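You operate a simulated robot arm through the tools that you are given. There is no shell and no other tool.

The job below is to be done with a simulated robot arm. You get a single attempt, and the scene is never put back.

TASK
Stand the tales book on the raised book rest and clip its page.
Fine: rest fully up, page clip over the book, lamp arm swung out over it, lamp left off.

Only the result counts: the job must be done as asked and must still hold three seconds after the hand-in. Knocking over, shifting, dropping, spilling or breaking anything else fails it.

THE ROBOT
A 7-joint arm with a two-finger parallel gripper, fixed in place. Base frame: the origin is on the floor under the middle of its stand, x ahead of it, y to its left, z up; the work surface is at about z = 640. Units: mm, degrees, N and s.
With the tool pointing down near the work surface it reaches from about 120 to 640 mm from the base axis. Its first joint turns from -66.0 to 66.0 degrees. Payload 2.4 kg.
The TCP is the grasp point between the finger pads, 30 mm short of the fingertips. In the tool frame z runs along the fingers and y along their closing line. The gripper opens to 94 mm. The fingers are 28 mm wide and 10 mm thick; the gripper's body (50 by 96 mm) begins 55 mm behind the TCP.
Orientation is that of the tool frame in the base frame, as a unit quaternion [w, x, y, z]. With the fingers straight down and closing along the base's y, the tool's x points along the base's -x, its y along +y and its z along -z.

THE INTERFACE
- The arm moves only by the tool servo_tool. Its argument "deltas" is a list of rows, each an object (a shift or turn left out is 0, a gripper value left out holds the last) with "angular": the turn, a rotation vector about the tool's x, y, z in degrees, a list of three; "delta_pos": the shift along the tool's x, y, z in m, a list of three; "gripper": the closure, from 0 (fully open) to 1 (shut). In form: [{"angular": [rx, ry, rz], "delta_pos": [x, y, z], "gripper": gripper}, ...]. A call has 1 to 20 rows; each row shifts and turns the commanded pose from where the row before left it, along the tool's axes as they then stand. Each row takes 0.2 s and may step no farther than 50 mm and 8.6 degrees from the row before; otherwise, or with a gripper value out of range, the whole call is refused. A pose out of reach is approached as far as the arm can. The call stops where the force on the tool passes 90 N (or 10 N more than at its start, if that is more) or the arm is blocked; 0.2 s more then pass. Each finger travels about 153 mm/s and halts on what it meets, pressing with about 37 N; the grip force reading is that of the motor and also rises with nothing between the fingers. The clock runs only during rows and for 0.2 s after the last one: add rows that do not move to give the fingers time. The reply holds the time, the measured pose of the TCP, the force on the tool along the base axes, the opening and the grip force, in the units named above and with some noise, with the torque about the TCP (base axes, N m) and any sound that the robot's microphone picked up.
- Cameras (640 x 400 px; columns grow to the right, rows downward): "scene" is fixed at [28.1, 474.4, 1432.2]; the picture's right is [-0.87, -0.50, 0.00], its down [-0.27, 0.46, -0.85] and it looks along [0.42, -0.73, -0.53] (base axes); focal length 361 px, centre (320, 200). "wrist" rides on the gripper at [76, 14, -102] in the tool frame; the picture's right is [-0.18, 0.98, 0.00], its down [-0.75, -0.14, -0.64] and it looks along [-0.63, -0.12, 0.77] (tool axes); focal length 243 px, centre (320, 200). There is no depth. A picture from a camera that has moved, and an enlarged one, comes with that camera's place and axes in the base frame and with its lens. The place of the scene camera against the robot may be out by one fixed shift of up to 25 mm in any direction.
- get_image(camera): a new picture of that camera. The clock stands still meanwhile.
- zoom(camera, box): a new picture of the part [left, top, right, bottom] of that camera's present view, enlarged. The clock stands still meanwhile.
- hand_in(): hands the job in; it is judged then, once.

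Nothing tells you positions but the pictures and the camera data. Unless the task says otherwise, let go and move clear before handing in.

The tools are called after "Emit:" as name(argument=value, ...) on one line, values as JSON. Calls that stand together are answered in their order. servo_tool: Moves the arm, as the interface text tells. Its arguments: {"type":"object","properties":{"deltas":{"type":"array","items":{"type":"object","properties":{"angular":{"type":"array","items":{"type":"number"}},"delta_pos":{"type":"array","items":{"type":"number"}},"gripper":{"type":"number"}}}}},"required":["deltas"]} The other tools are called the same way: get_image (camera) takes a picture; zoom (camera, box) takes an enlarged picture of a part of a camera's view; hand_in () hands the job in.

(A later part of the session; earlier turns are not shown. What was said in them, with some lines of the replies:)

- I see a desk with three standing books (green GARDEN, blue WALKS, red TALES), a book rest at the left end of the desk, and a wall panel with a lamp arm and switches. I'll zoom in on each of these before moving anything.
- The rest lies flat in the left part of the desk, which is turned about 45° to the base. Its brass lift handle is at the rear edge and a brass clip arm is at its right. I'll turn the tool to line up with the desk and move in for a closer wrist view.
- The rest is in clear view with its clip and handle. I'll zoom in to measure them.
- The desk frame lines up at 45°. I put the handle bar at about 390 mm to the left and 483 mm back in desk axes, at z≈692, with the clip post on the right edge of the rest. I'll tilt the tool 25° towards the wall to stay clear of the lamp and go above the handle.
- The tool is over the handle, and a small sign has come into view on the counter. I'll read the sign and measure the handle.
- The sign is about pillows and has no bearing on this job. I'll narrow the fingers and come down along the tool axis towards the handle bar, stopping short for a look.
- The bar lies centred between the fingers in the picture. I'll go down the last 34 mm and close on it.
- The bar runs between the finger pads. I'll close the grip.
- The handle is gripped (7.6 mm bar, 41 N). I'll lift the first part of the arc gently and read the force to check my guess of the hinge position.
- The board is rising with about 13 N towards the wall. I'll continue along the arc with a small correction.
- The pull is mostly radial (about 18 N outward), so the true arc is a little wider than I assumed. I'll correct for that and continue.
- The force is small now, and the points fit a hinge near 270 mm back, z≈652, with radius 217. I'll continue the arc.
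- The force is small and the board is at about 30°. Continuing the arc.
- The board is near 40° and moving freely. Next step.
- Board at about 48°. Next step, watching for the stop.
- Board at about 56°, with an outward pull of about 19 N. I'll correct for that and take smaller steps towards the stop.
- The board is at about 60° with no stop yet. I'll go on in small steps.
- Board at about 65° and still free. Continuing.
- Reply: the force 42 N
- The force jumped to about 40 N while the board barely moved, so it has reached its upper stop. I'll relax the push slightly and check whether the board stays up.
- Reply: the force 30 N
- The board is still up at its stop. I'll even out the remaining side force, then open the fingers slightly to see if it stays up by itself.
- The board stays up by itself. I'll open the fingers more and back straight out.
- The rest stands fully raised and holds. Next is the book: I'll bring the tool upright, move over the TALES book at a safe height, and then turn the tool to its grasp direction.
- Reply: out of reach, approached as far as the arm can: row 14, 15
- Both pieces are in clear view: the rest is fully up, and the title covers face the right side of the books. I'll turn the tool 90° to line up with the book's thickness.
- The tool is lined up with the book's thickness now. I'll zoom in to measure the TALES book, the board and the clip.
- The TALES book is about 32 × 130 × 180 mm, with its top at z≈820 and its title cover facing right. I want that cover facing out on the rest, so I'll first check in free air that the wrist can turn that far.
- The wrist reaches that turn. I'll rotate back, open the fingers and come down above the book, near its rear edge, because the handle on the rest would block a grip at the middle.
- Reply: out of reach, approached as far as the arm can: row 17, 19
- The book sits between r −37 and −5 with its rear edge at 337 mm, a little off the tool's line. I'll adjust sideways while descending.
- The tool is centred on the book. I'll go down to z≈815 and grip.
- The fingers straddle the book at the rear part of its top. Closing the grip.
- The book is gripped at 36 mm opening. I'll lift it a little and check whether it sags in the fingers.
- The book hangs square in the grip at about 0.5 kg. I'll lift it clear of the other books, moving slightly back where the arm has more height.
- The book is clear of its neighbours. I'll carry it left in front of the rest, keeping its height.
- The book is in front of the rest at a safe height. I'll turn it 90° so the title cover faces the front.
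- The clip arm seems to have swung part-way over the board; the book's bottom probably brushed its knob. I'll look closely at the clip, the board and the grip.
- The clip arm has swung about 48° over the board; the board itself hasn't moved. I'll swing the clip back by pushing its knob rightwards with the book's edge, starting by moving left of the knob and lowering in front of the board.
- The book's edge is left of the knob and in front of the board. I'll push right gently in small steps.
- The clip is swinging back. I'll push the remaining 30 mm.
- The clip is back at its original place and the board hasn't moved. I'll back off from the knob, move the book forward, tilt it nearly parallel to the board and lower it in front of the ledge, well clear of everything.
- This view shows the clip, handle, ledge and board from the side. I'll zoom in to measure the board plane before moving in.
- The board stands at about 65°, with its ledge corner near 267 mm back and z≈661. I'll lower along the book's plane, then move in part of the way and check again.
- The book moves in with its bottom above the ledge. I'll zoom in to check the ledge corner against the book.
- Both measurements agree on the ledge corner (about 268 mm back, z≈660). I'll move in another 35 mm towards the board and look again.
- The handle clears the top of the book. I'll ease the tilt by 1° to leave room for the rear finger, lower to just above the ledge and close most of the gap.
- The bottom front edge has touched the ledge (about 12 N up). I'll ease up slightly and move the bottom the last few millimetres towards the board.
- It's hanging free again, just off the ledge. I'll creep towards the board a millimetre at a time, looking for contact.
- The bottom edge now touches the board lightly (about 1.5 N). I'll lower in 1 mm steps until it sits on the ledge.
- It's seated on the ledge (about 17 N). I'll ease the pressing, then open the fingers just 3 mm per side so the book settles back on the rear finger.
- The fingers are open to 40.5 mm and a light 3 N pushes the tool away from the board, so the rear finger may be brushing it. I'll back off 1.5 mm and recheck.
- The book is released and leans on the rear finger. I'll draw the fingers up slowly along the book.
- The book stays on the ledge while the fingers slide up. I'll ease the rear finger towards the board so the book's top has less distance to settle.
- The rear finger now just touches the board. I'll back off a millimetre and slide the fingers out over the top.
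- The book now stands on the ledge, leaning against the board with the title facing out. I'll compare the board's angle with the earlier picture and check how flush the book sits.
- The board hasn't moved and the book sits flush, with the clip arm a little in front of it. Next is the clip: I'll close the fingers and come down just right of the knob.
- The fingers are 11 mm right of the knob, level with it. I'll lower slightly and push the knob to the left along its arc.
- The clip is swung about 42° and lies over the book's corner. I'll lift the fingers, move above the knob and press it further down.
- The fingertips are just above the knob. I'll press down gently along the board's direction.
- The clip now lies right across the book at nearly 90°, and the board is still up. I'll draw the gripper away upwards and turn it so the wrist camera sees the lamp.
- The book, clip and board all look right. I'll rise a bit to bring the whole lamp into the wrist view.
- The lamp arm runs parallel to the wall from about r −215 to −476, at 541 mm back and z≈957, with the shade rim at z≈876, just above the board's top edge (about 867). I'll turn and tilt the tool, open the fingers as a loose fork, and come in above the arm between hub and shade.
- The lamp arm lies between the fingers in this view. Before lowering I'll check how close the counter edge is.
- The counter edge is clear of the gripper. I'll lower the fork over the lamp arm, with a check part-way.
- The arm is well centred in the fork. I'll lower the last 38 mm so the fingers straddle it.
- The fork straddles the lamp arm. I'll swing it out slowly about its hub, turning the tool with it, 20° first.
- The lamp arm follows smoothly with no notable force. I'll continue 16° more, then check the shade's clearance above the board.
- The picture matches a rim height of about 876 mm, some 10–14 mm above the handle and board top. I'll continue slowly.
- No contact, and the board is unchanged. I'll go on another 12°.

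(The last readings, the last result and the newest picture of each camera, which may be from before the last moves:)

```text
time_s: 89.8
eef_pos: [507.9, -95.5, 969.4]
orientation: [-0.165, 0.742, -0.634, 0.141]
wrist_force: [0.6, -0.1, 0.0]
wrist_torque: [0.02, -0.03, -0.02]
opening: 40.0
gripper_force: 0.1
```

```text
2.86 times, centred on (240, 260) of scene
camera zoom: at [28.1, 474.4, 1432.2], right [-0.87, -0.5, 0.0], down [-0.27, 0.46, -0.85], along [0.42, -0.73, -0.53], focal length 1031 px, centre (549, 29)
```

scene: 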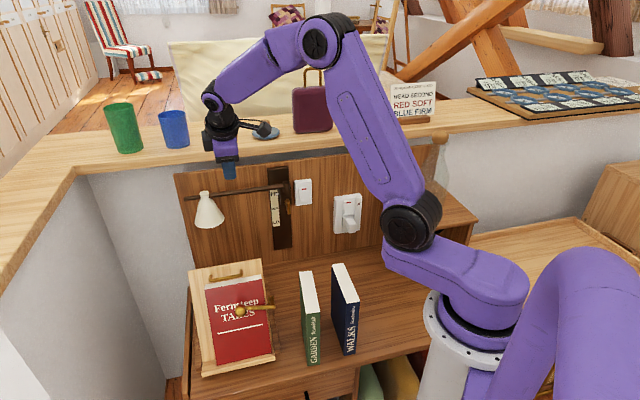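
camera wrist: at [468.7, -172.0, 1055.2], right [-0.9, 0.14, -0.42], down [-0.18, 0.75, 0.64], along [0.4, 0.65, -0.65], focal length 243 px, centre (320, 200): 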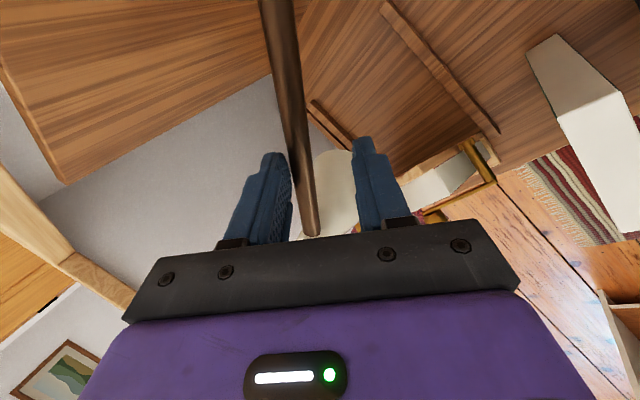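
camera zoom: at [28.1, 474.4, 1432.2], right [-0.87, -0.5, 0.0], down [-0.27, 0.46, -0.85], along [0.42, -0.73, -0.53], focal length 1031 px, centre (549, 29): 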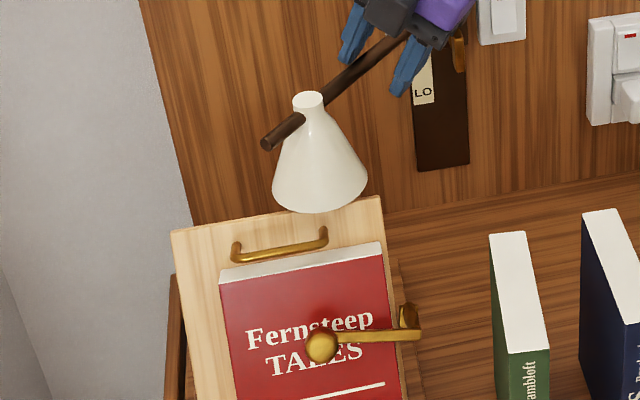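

Emit:
servo_tool(deltas=[{"angular": [0, -1.268, -2.719], "delta_pos": [0.00057, 0.00658, -0.00307]}, {"angular": [0, -1.268, -2.719], "delta_pos": [0.00057, 0.00658, -0.00307]}, {}])

Emit:
zoom(camera="scene", box=[170, 190, 310, 330])

Emit:
get_image(camera="scene")

Emit:
get_image(camera="wrist")

```text
time_s: 90.6
eef_pos: [493.5, -99.8, 968.9]
orientation: [-0.171, 0.775, -0.594, 0.132]
wrist_force: [-0.2, 0.1, 0.2]
wrist_torque: [0.01, 0.02, -0.01]
opening: 40.0
gripper_force: 0.1
```

```text
2.86 times, centred on (240, 260) of scene
camera zoom: at [28.1, 474.4, 1432.2], right [-0.87, -0.5, 0.0], down [-0.27, 0.46, -0.85], along [0.42, -0.73, -0.53], focal length 1031 px, centre (549, 29)
```

zoom: 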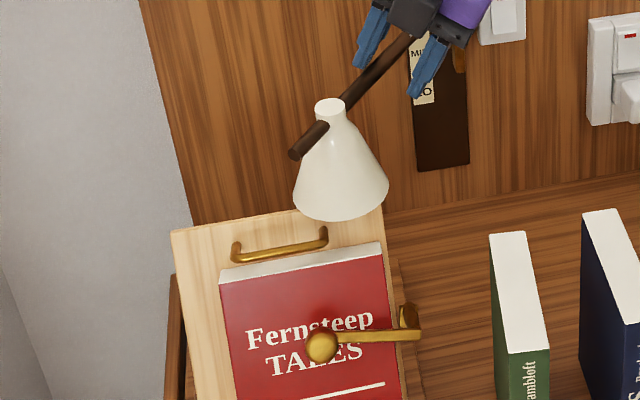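

```text
taken
```

scene: 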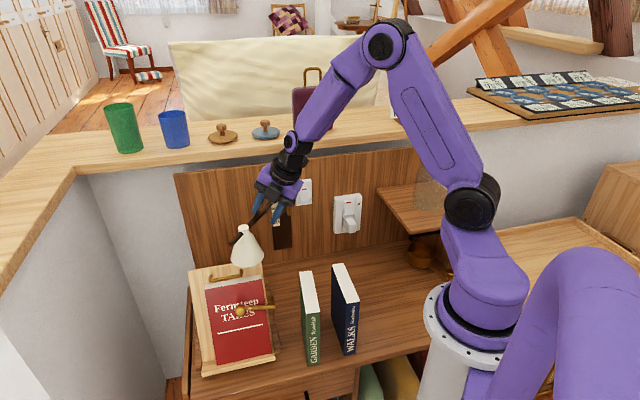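

```text
taken
camera wrist: at [458.0, -187.1, 1055.5], right [-0.91, -0.05, -0.42], down [-0.33, 0.69, 0.64], along [0.25, 0.72, -0.65], focal length 243 px, centre (320, 200)
```

wrist: 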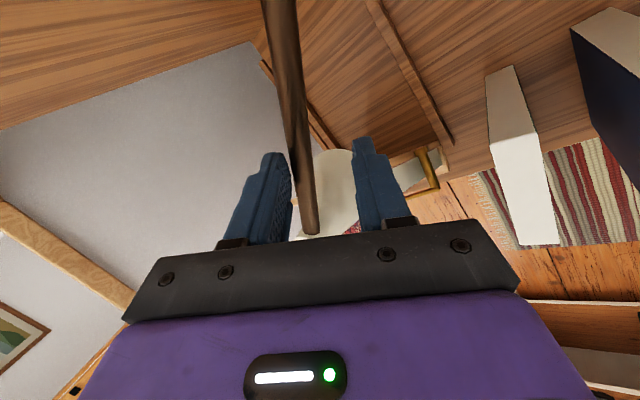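

The lamp arm is out at about 53°, its tip above the book, with no contact. I'll push it about 5° more so it sits squarely over the book, then centre the fork to free it.

Emit:
servo_tool(deltas=[{"angular": [0, -1.057, -2.266], "delta_pos": [0.00048, 0.00548, -0.00256]}, {"angular": [0, -1.057, -2.266], "delta_pos": [0.00048, 0.00548, -0.00256]}, {}, {"delta_pos": [0, -0.006, 0]}, {"delta_pos": [0, -0.006, 0]}, {}])

Emit:
zoom(camera="scene", box=[170, 190, 310, 330])

Emit:
get_image(camera="wrist")

```text
time_s: 92.0
eef_pos: [491.1, -100.0, 974.4]
orientation: [-0.178, 0.799, -0.56, 0.125]
wrist_force: [0.0, -0.4, -0.4]
wrist_torque: [0.0, 0.01, 0.01]
opening: 40.1
gripper_force: 0.0
```

```text
2.86 times, centred on (240, 260) of scene
camera zoom: at [28.1, 474.4, 1432.2], right [-0.87, -0.5, 0.0], down [-0.27, 0.46, -0.85], along [0.42, -0.73, -0.53], focal length 1031 px, centre (549, 29)
```

zoom: 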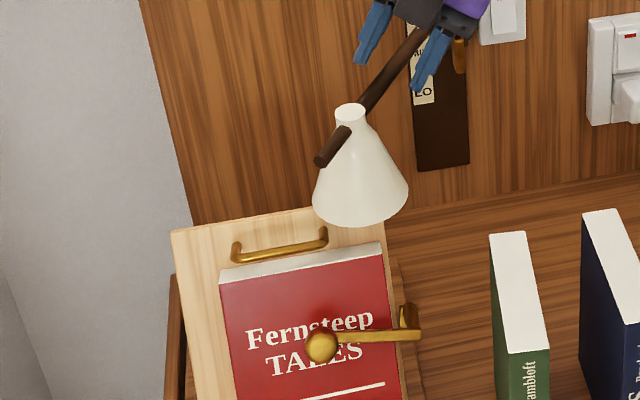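

```text
taken
camera wrist: at [464.7, -190.8, 1060.8], right [-0.9, -0.13, -0.42], down [-0.39, 0.66, 0.64], along [0.19, 0.74, -0.65], focal length 243 px, centre (320, 200)
```

wrist: 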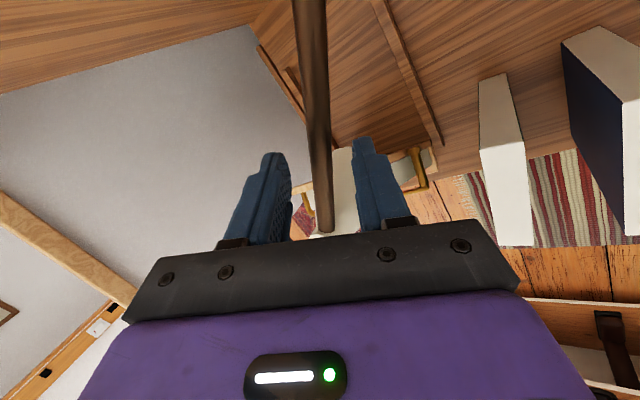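

The arm is at about 58° with its tip over the book, and it's free in the fork. I'll draw the fingers straight out and up.

Emit:
servo_tool(deltas=[{"delta_pos": [0, 0, -0.015]}, {"delta_pos": [0, 0, -0.02]}, {"delta_pos": [0, 0, -0.03]}, {"delta_pos": [0, 0, -0.03]}, {"delta_pos": [0, 0, -0.03]}, {}, {}])

Emit:
get_image(camera="scene")

Emit:
zoom(camera="scene", box=[170, 190, 310, 390])

Emit:
get_image(camera="wrist")

```text
time_s: 93.6
eef_pos: [441.7, -118.3, 1087.5]
orientation: [-0.177, 0.799, -0.56, 0.125]
wrist_force: [-0.2, -0.5, 0.0]
wrist_torque: [0.03, -0.02, 0.0]
opening: 40.0
gripper_force: 0.1
```

```text
taken
```

scene: 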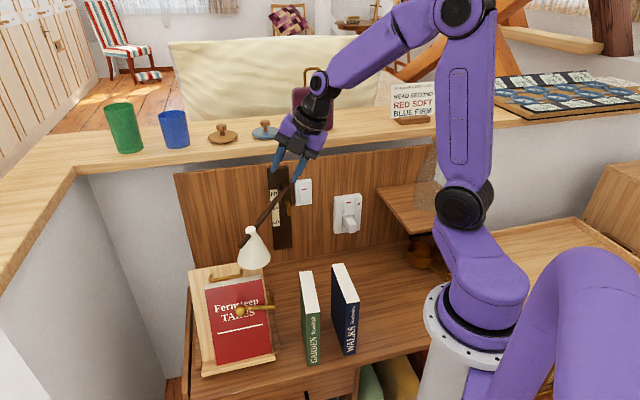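

```text
2.00 times, centred on (240, 290) of scene
camera zoom: at [28.1, 474.4, 1432.2], right [-0.87, -0.5, 0.0], down [-0.27, 0.46, -0.85], along [0.42, -0.73, -0.53], focal length 722 px, centre (480, 20)
```

zoom: 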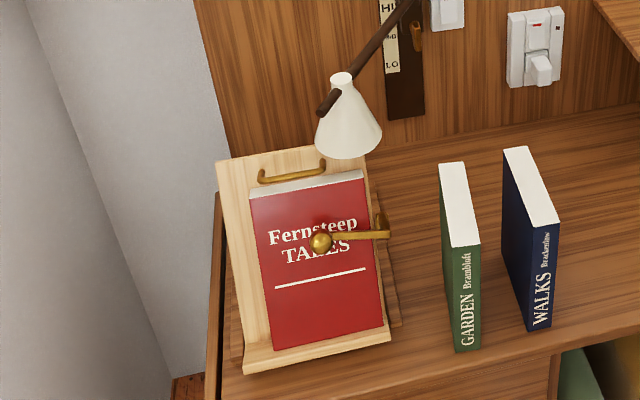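

```text
taken
camera wrist: at [414.2, -208.8, 1174.1], right [-0.9, -0.13, -0.42], down [-0.39, 0.66, 0.64], along [0.19, 0.74, -0.65], focal length 243 px, centre (320, 200)
```

wrist: 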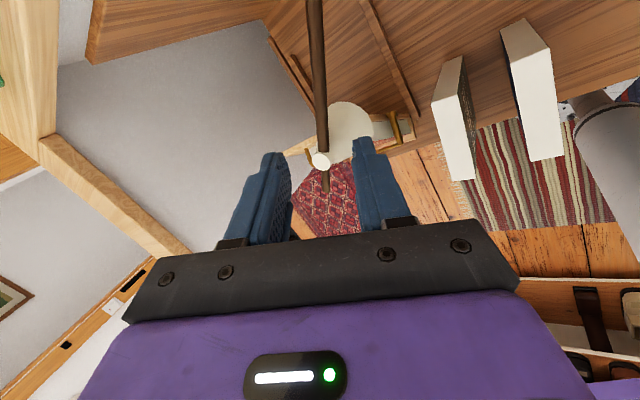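

The book, clip and lamp are all in place. My finger brushed the board earlier, so I'll make sure it's truly at its upper stop by pressing lightly on the free left end of the ledge, which pivots the board upward. First I'll move clear of the lamp and get above that spot.

Emit:
servo_tool(deltas=[{"angular": [-8.3, 0, 0]}, {"angular": [-8.3, 0, 0]}, {"angular": [-8.4, 0, 0]}, {"angular": [0, 0, 8.1], "gripper": 1}, {"angular": [0, 0, 8.1]}, {"angular": [0, 0, 8.1]}, {"angular": [0, 0, 8.1]}, {"angular": [0, 0, 8.1]}, {"angular": [0, 0, 8.1]}, {"angular": [0, 0, 8.2]}, {"angular": [0, 0, 8.2]}, {"delta_pos": [-0.0339, 0.0231, 0]}, {"delta_pos": [-0.0339, 0.0231, 0]}, {"delta_pos": [-0.0339, 0.0231, 0]}, {"delta_pos": [-0.0339, 0.0231, 0]}, {"delta_pos": [-0.0339, 0.0231, 0]}, {"delta_pos": [-0.0339, 0.0231, 0]}, {"delta_pos": [-0.0339, 0.0231, 0]}, {}])

Emit:
get_image(camera="wrist")

Emit:
get_image(camera="scene")

```text
time_s: 97.6
eef_pos: [495.5, 164.3, 1086.9]
orientation: [0.001, -0.382, 0.924, -0.001]
wrist_force: [-0.8, 1.1, -0.2]
wrist_torque: [0.0, 0.01, 0.02]
opening: 0.0
gripper_force: 33.3
```

```text
taken
camera wrist: at [431.2, 120.5, 1189.4], right [-0.56, 0.83, 0.0], down [0.63, 0.43, 0.64], along [0.53, 0.36, -0.77], focal length 243 px, centre (320, 200)
```

wrist: 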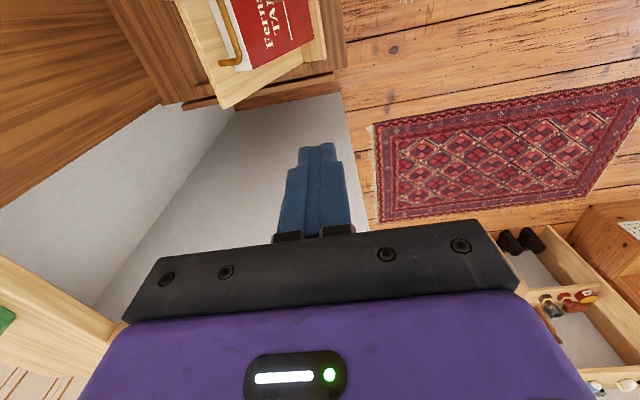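

```text
taken
```

scene: 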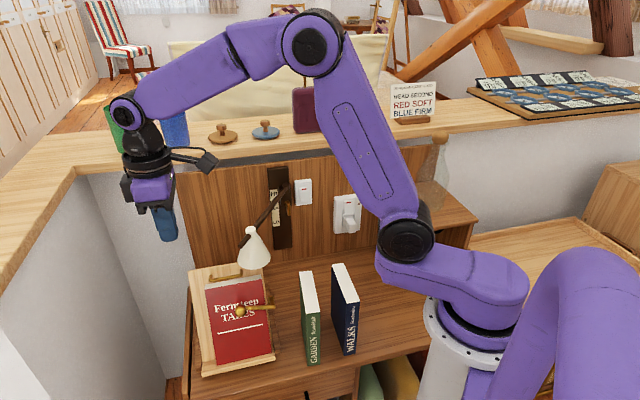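

I'm above the left end of the ledge. For more room beside the book I'll turn the gripper 90° and then descend.

Emit:
servo_tool(deltas=[{"angular": [0, 0, 8.2]}, {"angular": [0, 0, 8.2]}, {"angular": [0, 0, 8.2]}, {"angular": [0, 0, 8.2]}, {"angular": [0, 0, 8.2]}, {"angular": [0, 0, 8.2]}, {"angular": [0, 0, 8.2]}, {"angular": [0, 0, 8.2]}, {"angular": [0, 0, 8.2]}, {"angular": [0, 0, 8.1]}, {"angular": [0, 0, 8.1]}, {"delta_pos": [0.004, 0, 0.04]}, {"delta_pos": [0, 0, 0.045]}, {"delta_pos": [0, 0, 0.045]}, {"delta_pos": [0, 0, 0.045]}, {"delta_pos": [0, 0, 0.045]}, {"delta_pos": [0, 0, 0.045]}, {"delta_pos": [0, 0, 0.04]}, {}])

Emit:
get_image(camera="wrist")

Emit:
zoom(camera="scene", box=[150, 200, 310, 390])

```text
time_s: 101.6
eef_pos: [494.4, 166.9, 781.0]
orientation: [0.0, 0.383, 0.924, 0.001]
wrist_force: [0.2, 0.1, 0.1]
wrist_torque: [-0.01, -0.02, 0.04]
opening: 0.0
gripper_force: 33.1
```

```text
taken
camera wrist: at [449.1, 230.9, 883.2], right [0.83, 0.56, 0.0], down [0.43, -0.63, 0.64], along [0.36, -0.53, -0.77], focal length 243 px, centre (320, 200)
```

wrist: 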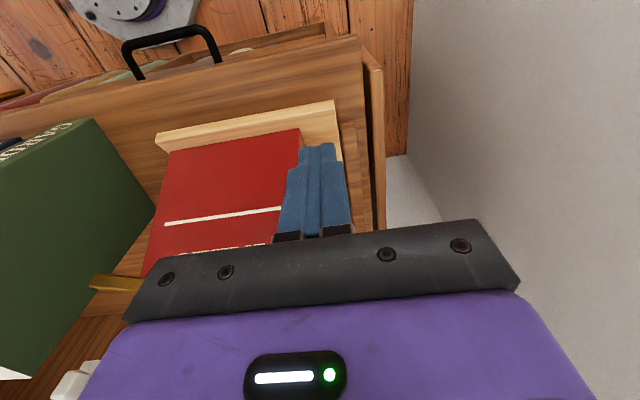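

```text
2.11 times, centred on (230, 295) of scene
camera zoom: at [28.1, 474.4, 1432.2], right [-0.87, -0.5, 0.0], down [-0.27, 0.46, -0.85], along [0.42, -0.73, -0.53], focal length 760 px, centre (510, 0)
```

zoom: 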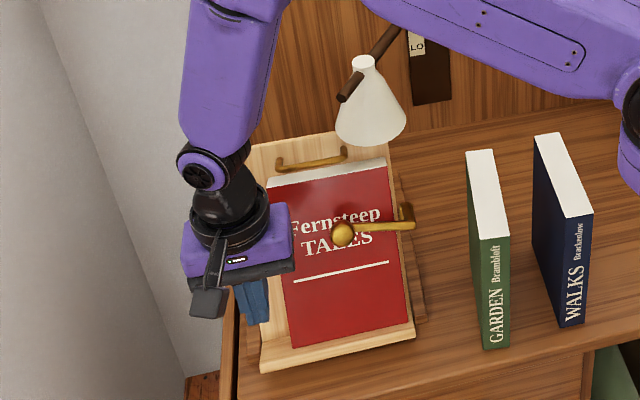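

The fingertips are above the free left end of the ledge. I'll descend to just above it, then press in small steps.

Emit:
servo_tool(deltas=[{"delta_pos": [0, 0, 0.03]}, {"delta_pos": [0, 0, 0.03]}, {"delta_pos": [0, 0, 0.003]}, {"delta_pos": [0, 0, 0.002]}, {}])

Emit:
get_image(camera="wrist")

```text
time_s: 102.8
eef_pos: [493.0, 168.1, 717.3]
orientation: [0.001, 0.383, 0.924, 0.0]
wrist_force: [-0.3, -0.2, 0.1]
wrist_torque: [0.04, -0.01, 0.04]
opening: 0.0
gripper_force: 33.0
```

```text
taken
camera wrist: at [449.0, 230.6, 818.9], right [0.83, 0.56, 0.0], down [0.43, -0.63, 0.64], along [0.36, -0.53, -0.77], focal length 243 px, centre (320, 200)
```

wrist: 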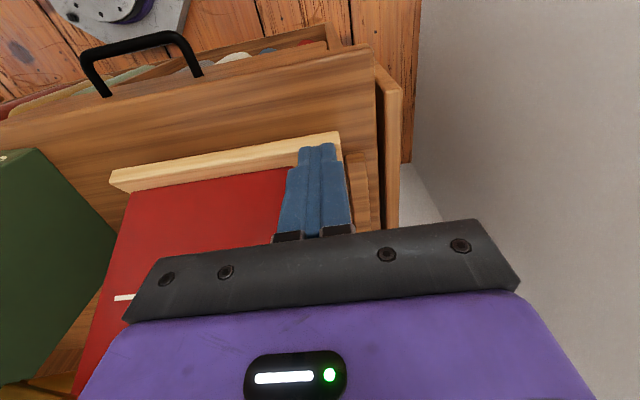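

Emit:
servo_tool(deltas=[{"delta_pos": [0, 0, 0.0015]}, {"delta_pos": [0, 0, 0.0015]}, {"delta_pos": [0, 0, 0.001]}, {}])

```text
time_s: 103.8
eef_pos: [492.5, 165.6, 713.4]
orientation: [0.0, 0.382, 0.924, 0.0]
wrist_force: [-0.1, 0.2, -0.6]
wrist_torque: [-0.01, -0.04, -0.02]
opening: 0.0
gripper_force: 32.9
```

Emit:
servo_tool(deltas=[{"delta_pos": [0, 0, 0.001]}, {"delta_pos": [0, 0, 0.001]}, {}])

```text
time_s: 104.6
eef_pos: [492.8, 165.6, 710.4]
orientation: [0.0, 0.382, 0.924, -0.001]
wrist_force: [-0.3, -0.5, -0.9]
wrist_torque: [0.0, -0.01, -0.03]
opening: 0.0
gripper_force: 32.7
```

Emit:
servo_tool(deltas=[{"delta_pos": [0, 0, 0.001]}, {"delta_pos": [0, 0, 0.001]}, {}])

```text
time_s: 105.4
eef_pos: [492.1, 166.6, 709.6]
orientation: [0.001, 0.383, 0.924, 0.0]
wrist_force: [-0.1, -0.8, -0.3]
wrist_torque: [0.01, -0.02, 0.02]
opening: 0.2
gripper_force: 33.0
```

Emit:
servo_tool(deltas=[{"delta_pos": [0, 0, 0.001]}, {"delta_pos": [0, 0, 0.001]}, {}])

Emit:
zoom(camera="wrist", box=[250, 110, 400, 250])

```text
time_s: 106.2
eef_pos: [492.3, 165.7, 706.6]
orientation: [0.001, 0.382, 0.924, 0.0]
wrist_force: [-0.5, 0.7, 0.9]
wrist_torque: [-0.02, 0.02, 0.01]
opening: 0.0
gripper_force: 32.6
```

```text
2.86 times, centred on (325, 180) of wrist
camera zoom: at [448.9, 230.6, 809.3], right [0.83, 0.56, 0.0], down [0.43, -0.63, 0.64], along [0.36, -0.53, -0.77], focal length 693 px, centre (306, 257)
```

zoom: 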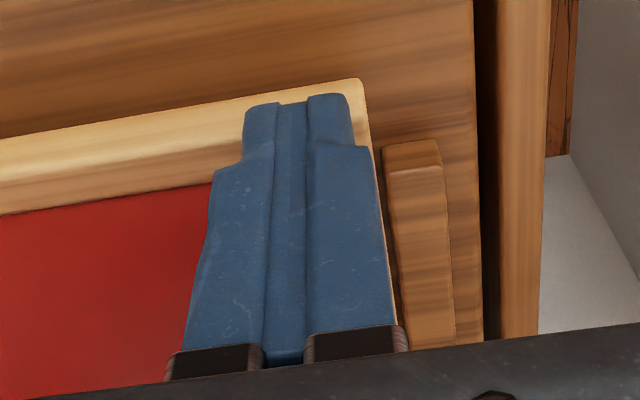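

Emit:
servo_tool(deltas=[{"delta_pos": [0, 0, 0.001]}, {}, {}])

```text
time_s: 107.0
eef_pos: [492.8, 166.7, 707.8]
orientation: [0.0, 0.383, 0.924, 0.0]
wrist_force: [-7.9, -1.6, 28.4]
wrist_torque: [-0.07, 0.34, 0.0]
opening: 0.0
gripper_force: 33.2
```

The ledge pushed back firmly (28 N within 1 mm), so the board is hard against its upper stop. I'll lift off and take the arm clear.

Emit:
servo_tool(deltas=[{"delta_pos": [0, 0, -0.003]}, {"delta_pos": [0, 0, -0.01]}, {"delta_pos": [0.01, 0, -0.03]}, {"delta_pos": [0.01, 0, -0.04]}, {"delta_pos": [0, 0, -0.045]}, {"delta_pos": [0, 0, -0.045]}, {"delta_pos": [0, 0, -0.045]}, {"delta_pos": [0, 0, -0.045]}, {"delta_pos": [0, 0, -0.045]}, {"delta_pos": [0, 0, -0.045]}, {}])

Emit:
get_image(camera="scene")

Emit:
zoom(camera="scene", box=[170, 190, 310, 390])

Emit:
get_image(camera="wrist")

```text
time_s: 109.4
eef_pos: [478.0, 181.5, 1059.7]
orientation: [0.001, 0.382, 0.924, -0.001]
wrist_force: [0.0, -1.0, -0.4]
wrist_torque: [-0.03, 0.0, -0.01]
opening: 0.0
gripper_force: 32.9
```

```text
taken
```

scene: 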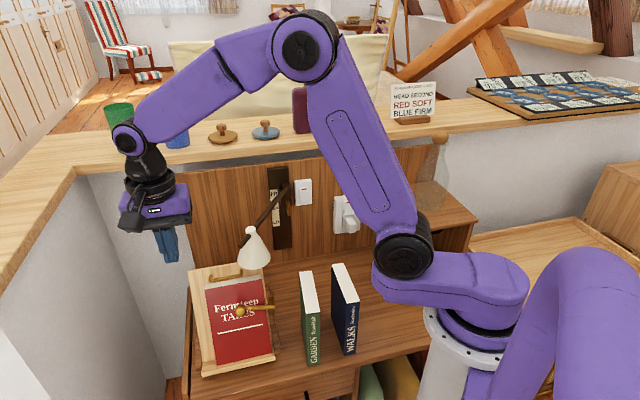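

```text
2.00 times, centred on (240, 290) of scene
camera zoom: at [28.1, 474.4, 1432.2], right [-0.87, -0.5, 0.0], down [-0.27, 0.46, -0.85], along [0.42, -0.73, -0.53], focal length 722 px, centre (480, 20)
```

zoom: 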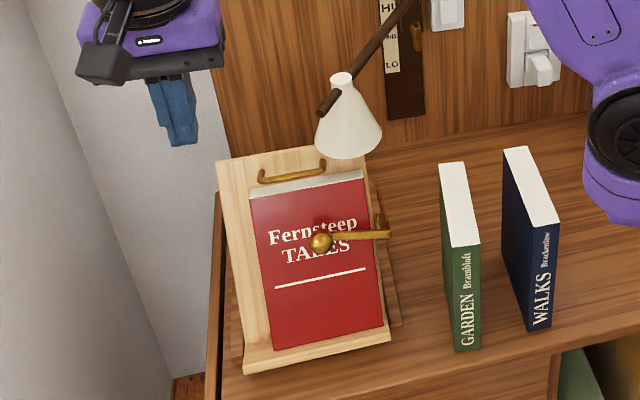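

```text
taken
camera wrist: at [434.0, 245.6, 1161.5], right [0.83, 0.56, 0.0], down [0.43, -0.63, 0.64], along [0.36, -0.53, -0.77], focal length 243 px, centre (320, 200)
```

wrist: 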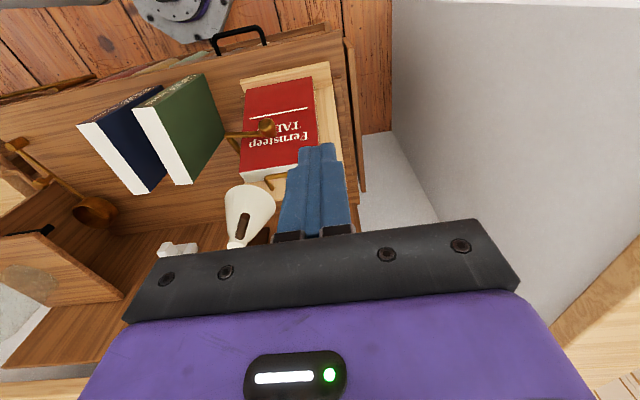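

I've placed the TALES book upright on the fully raised rest, title facing out, with the clip across it. The lamp arm is swung out over it and unlit. Nothing has drifted over the last several seconds, the other books haven't moved, and the arm is clear, so I'm handing in.

Emit:
hand_in()

```text
The job is handed in.
```

I've handed the job in. The TALES book stands on the fully raised rest with its title facing out, and everything stayed put in the last pictures before hand-in. I don't have the judge's result.

- **Rest:** it is up against its stop. At the end I pressed on the ledge and it pushed back with about 28 N without giving.
- **Book:** it sits on the ledge and leans flat against the board, slightly right of centre. I placed it there because the rest's handle blocked a central grip.
- **Clip:** it lies right across the book, at nearly 90° from where it started. While carrying the book in, I brushed the clip and swung it part-way over the board. I pushed it back before placing the book.
- **Lamp:** its arm is swung out about 58°, so its tip is above the book and the shade is just behind the book's top right corner. The shade clears the board by about 10 mm by my measurement. I touched no switches, and the lamp is unlit.

The GARDEN and WALKS books are where they were, and the arm ended clear of everything.
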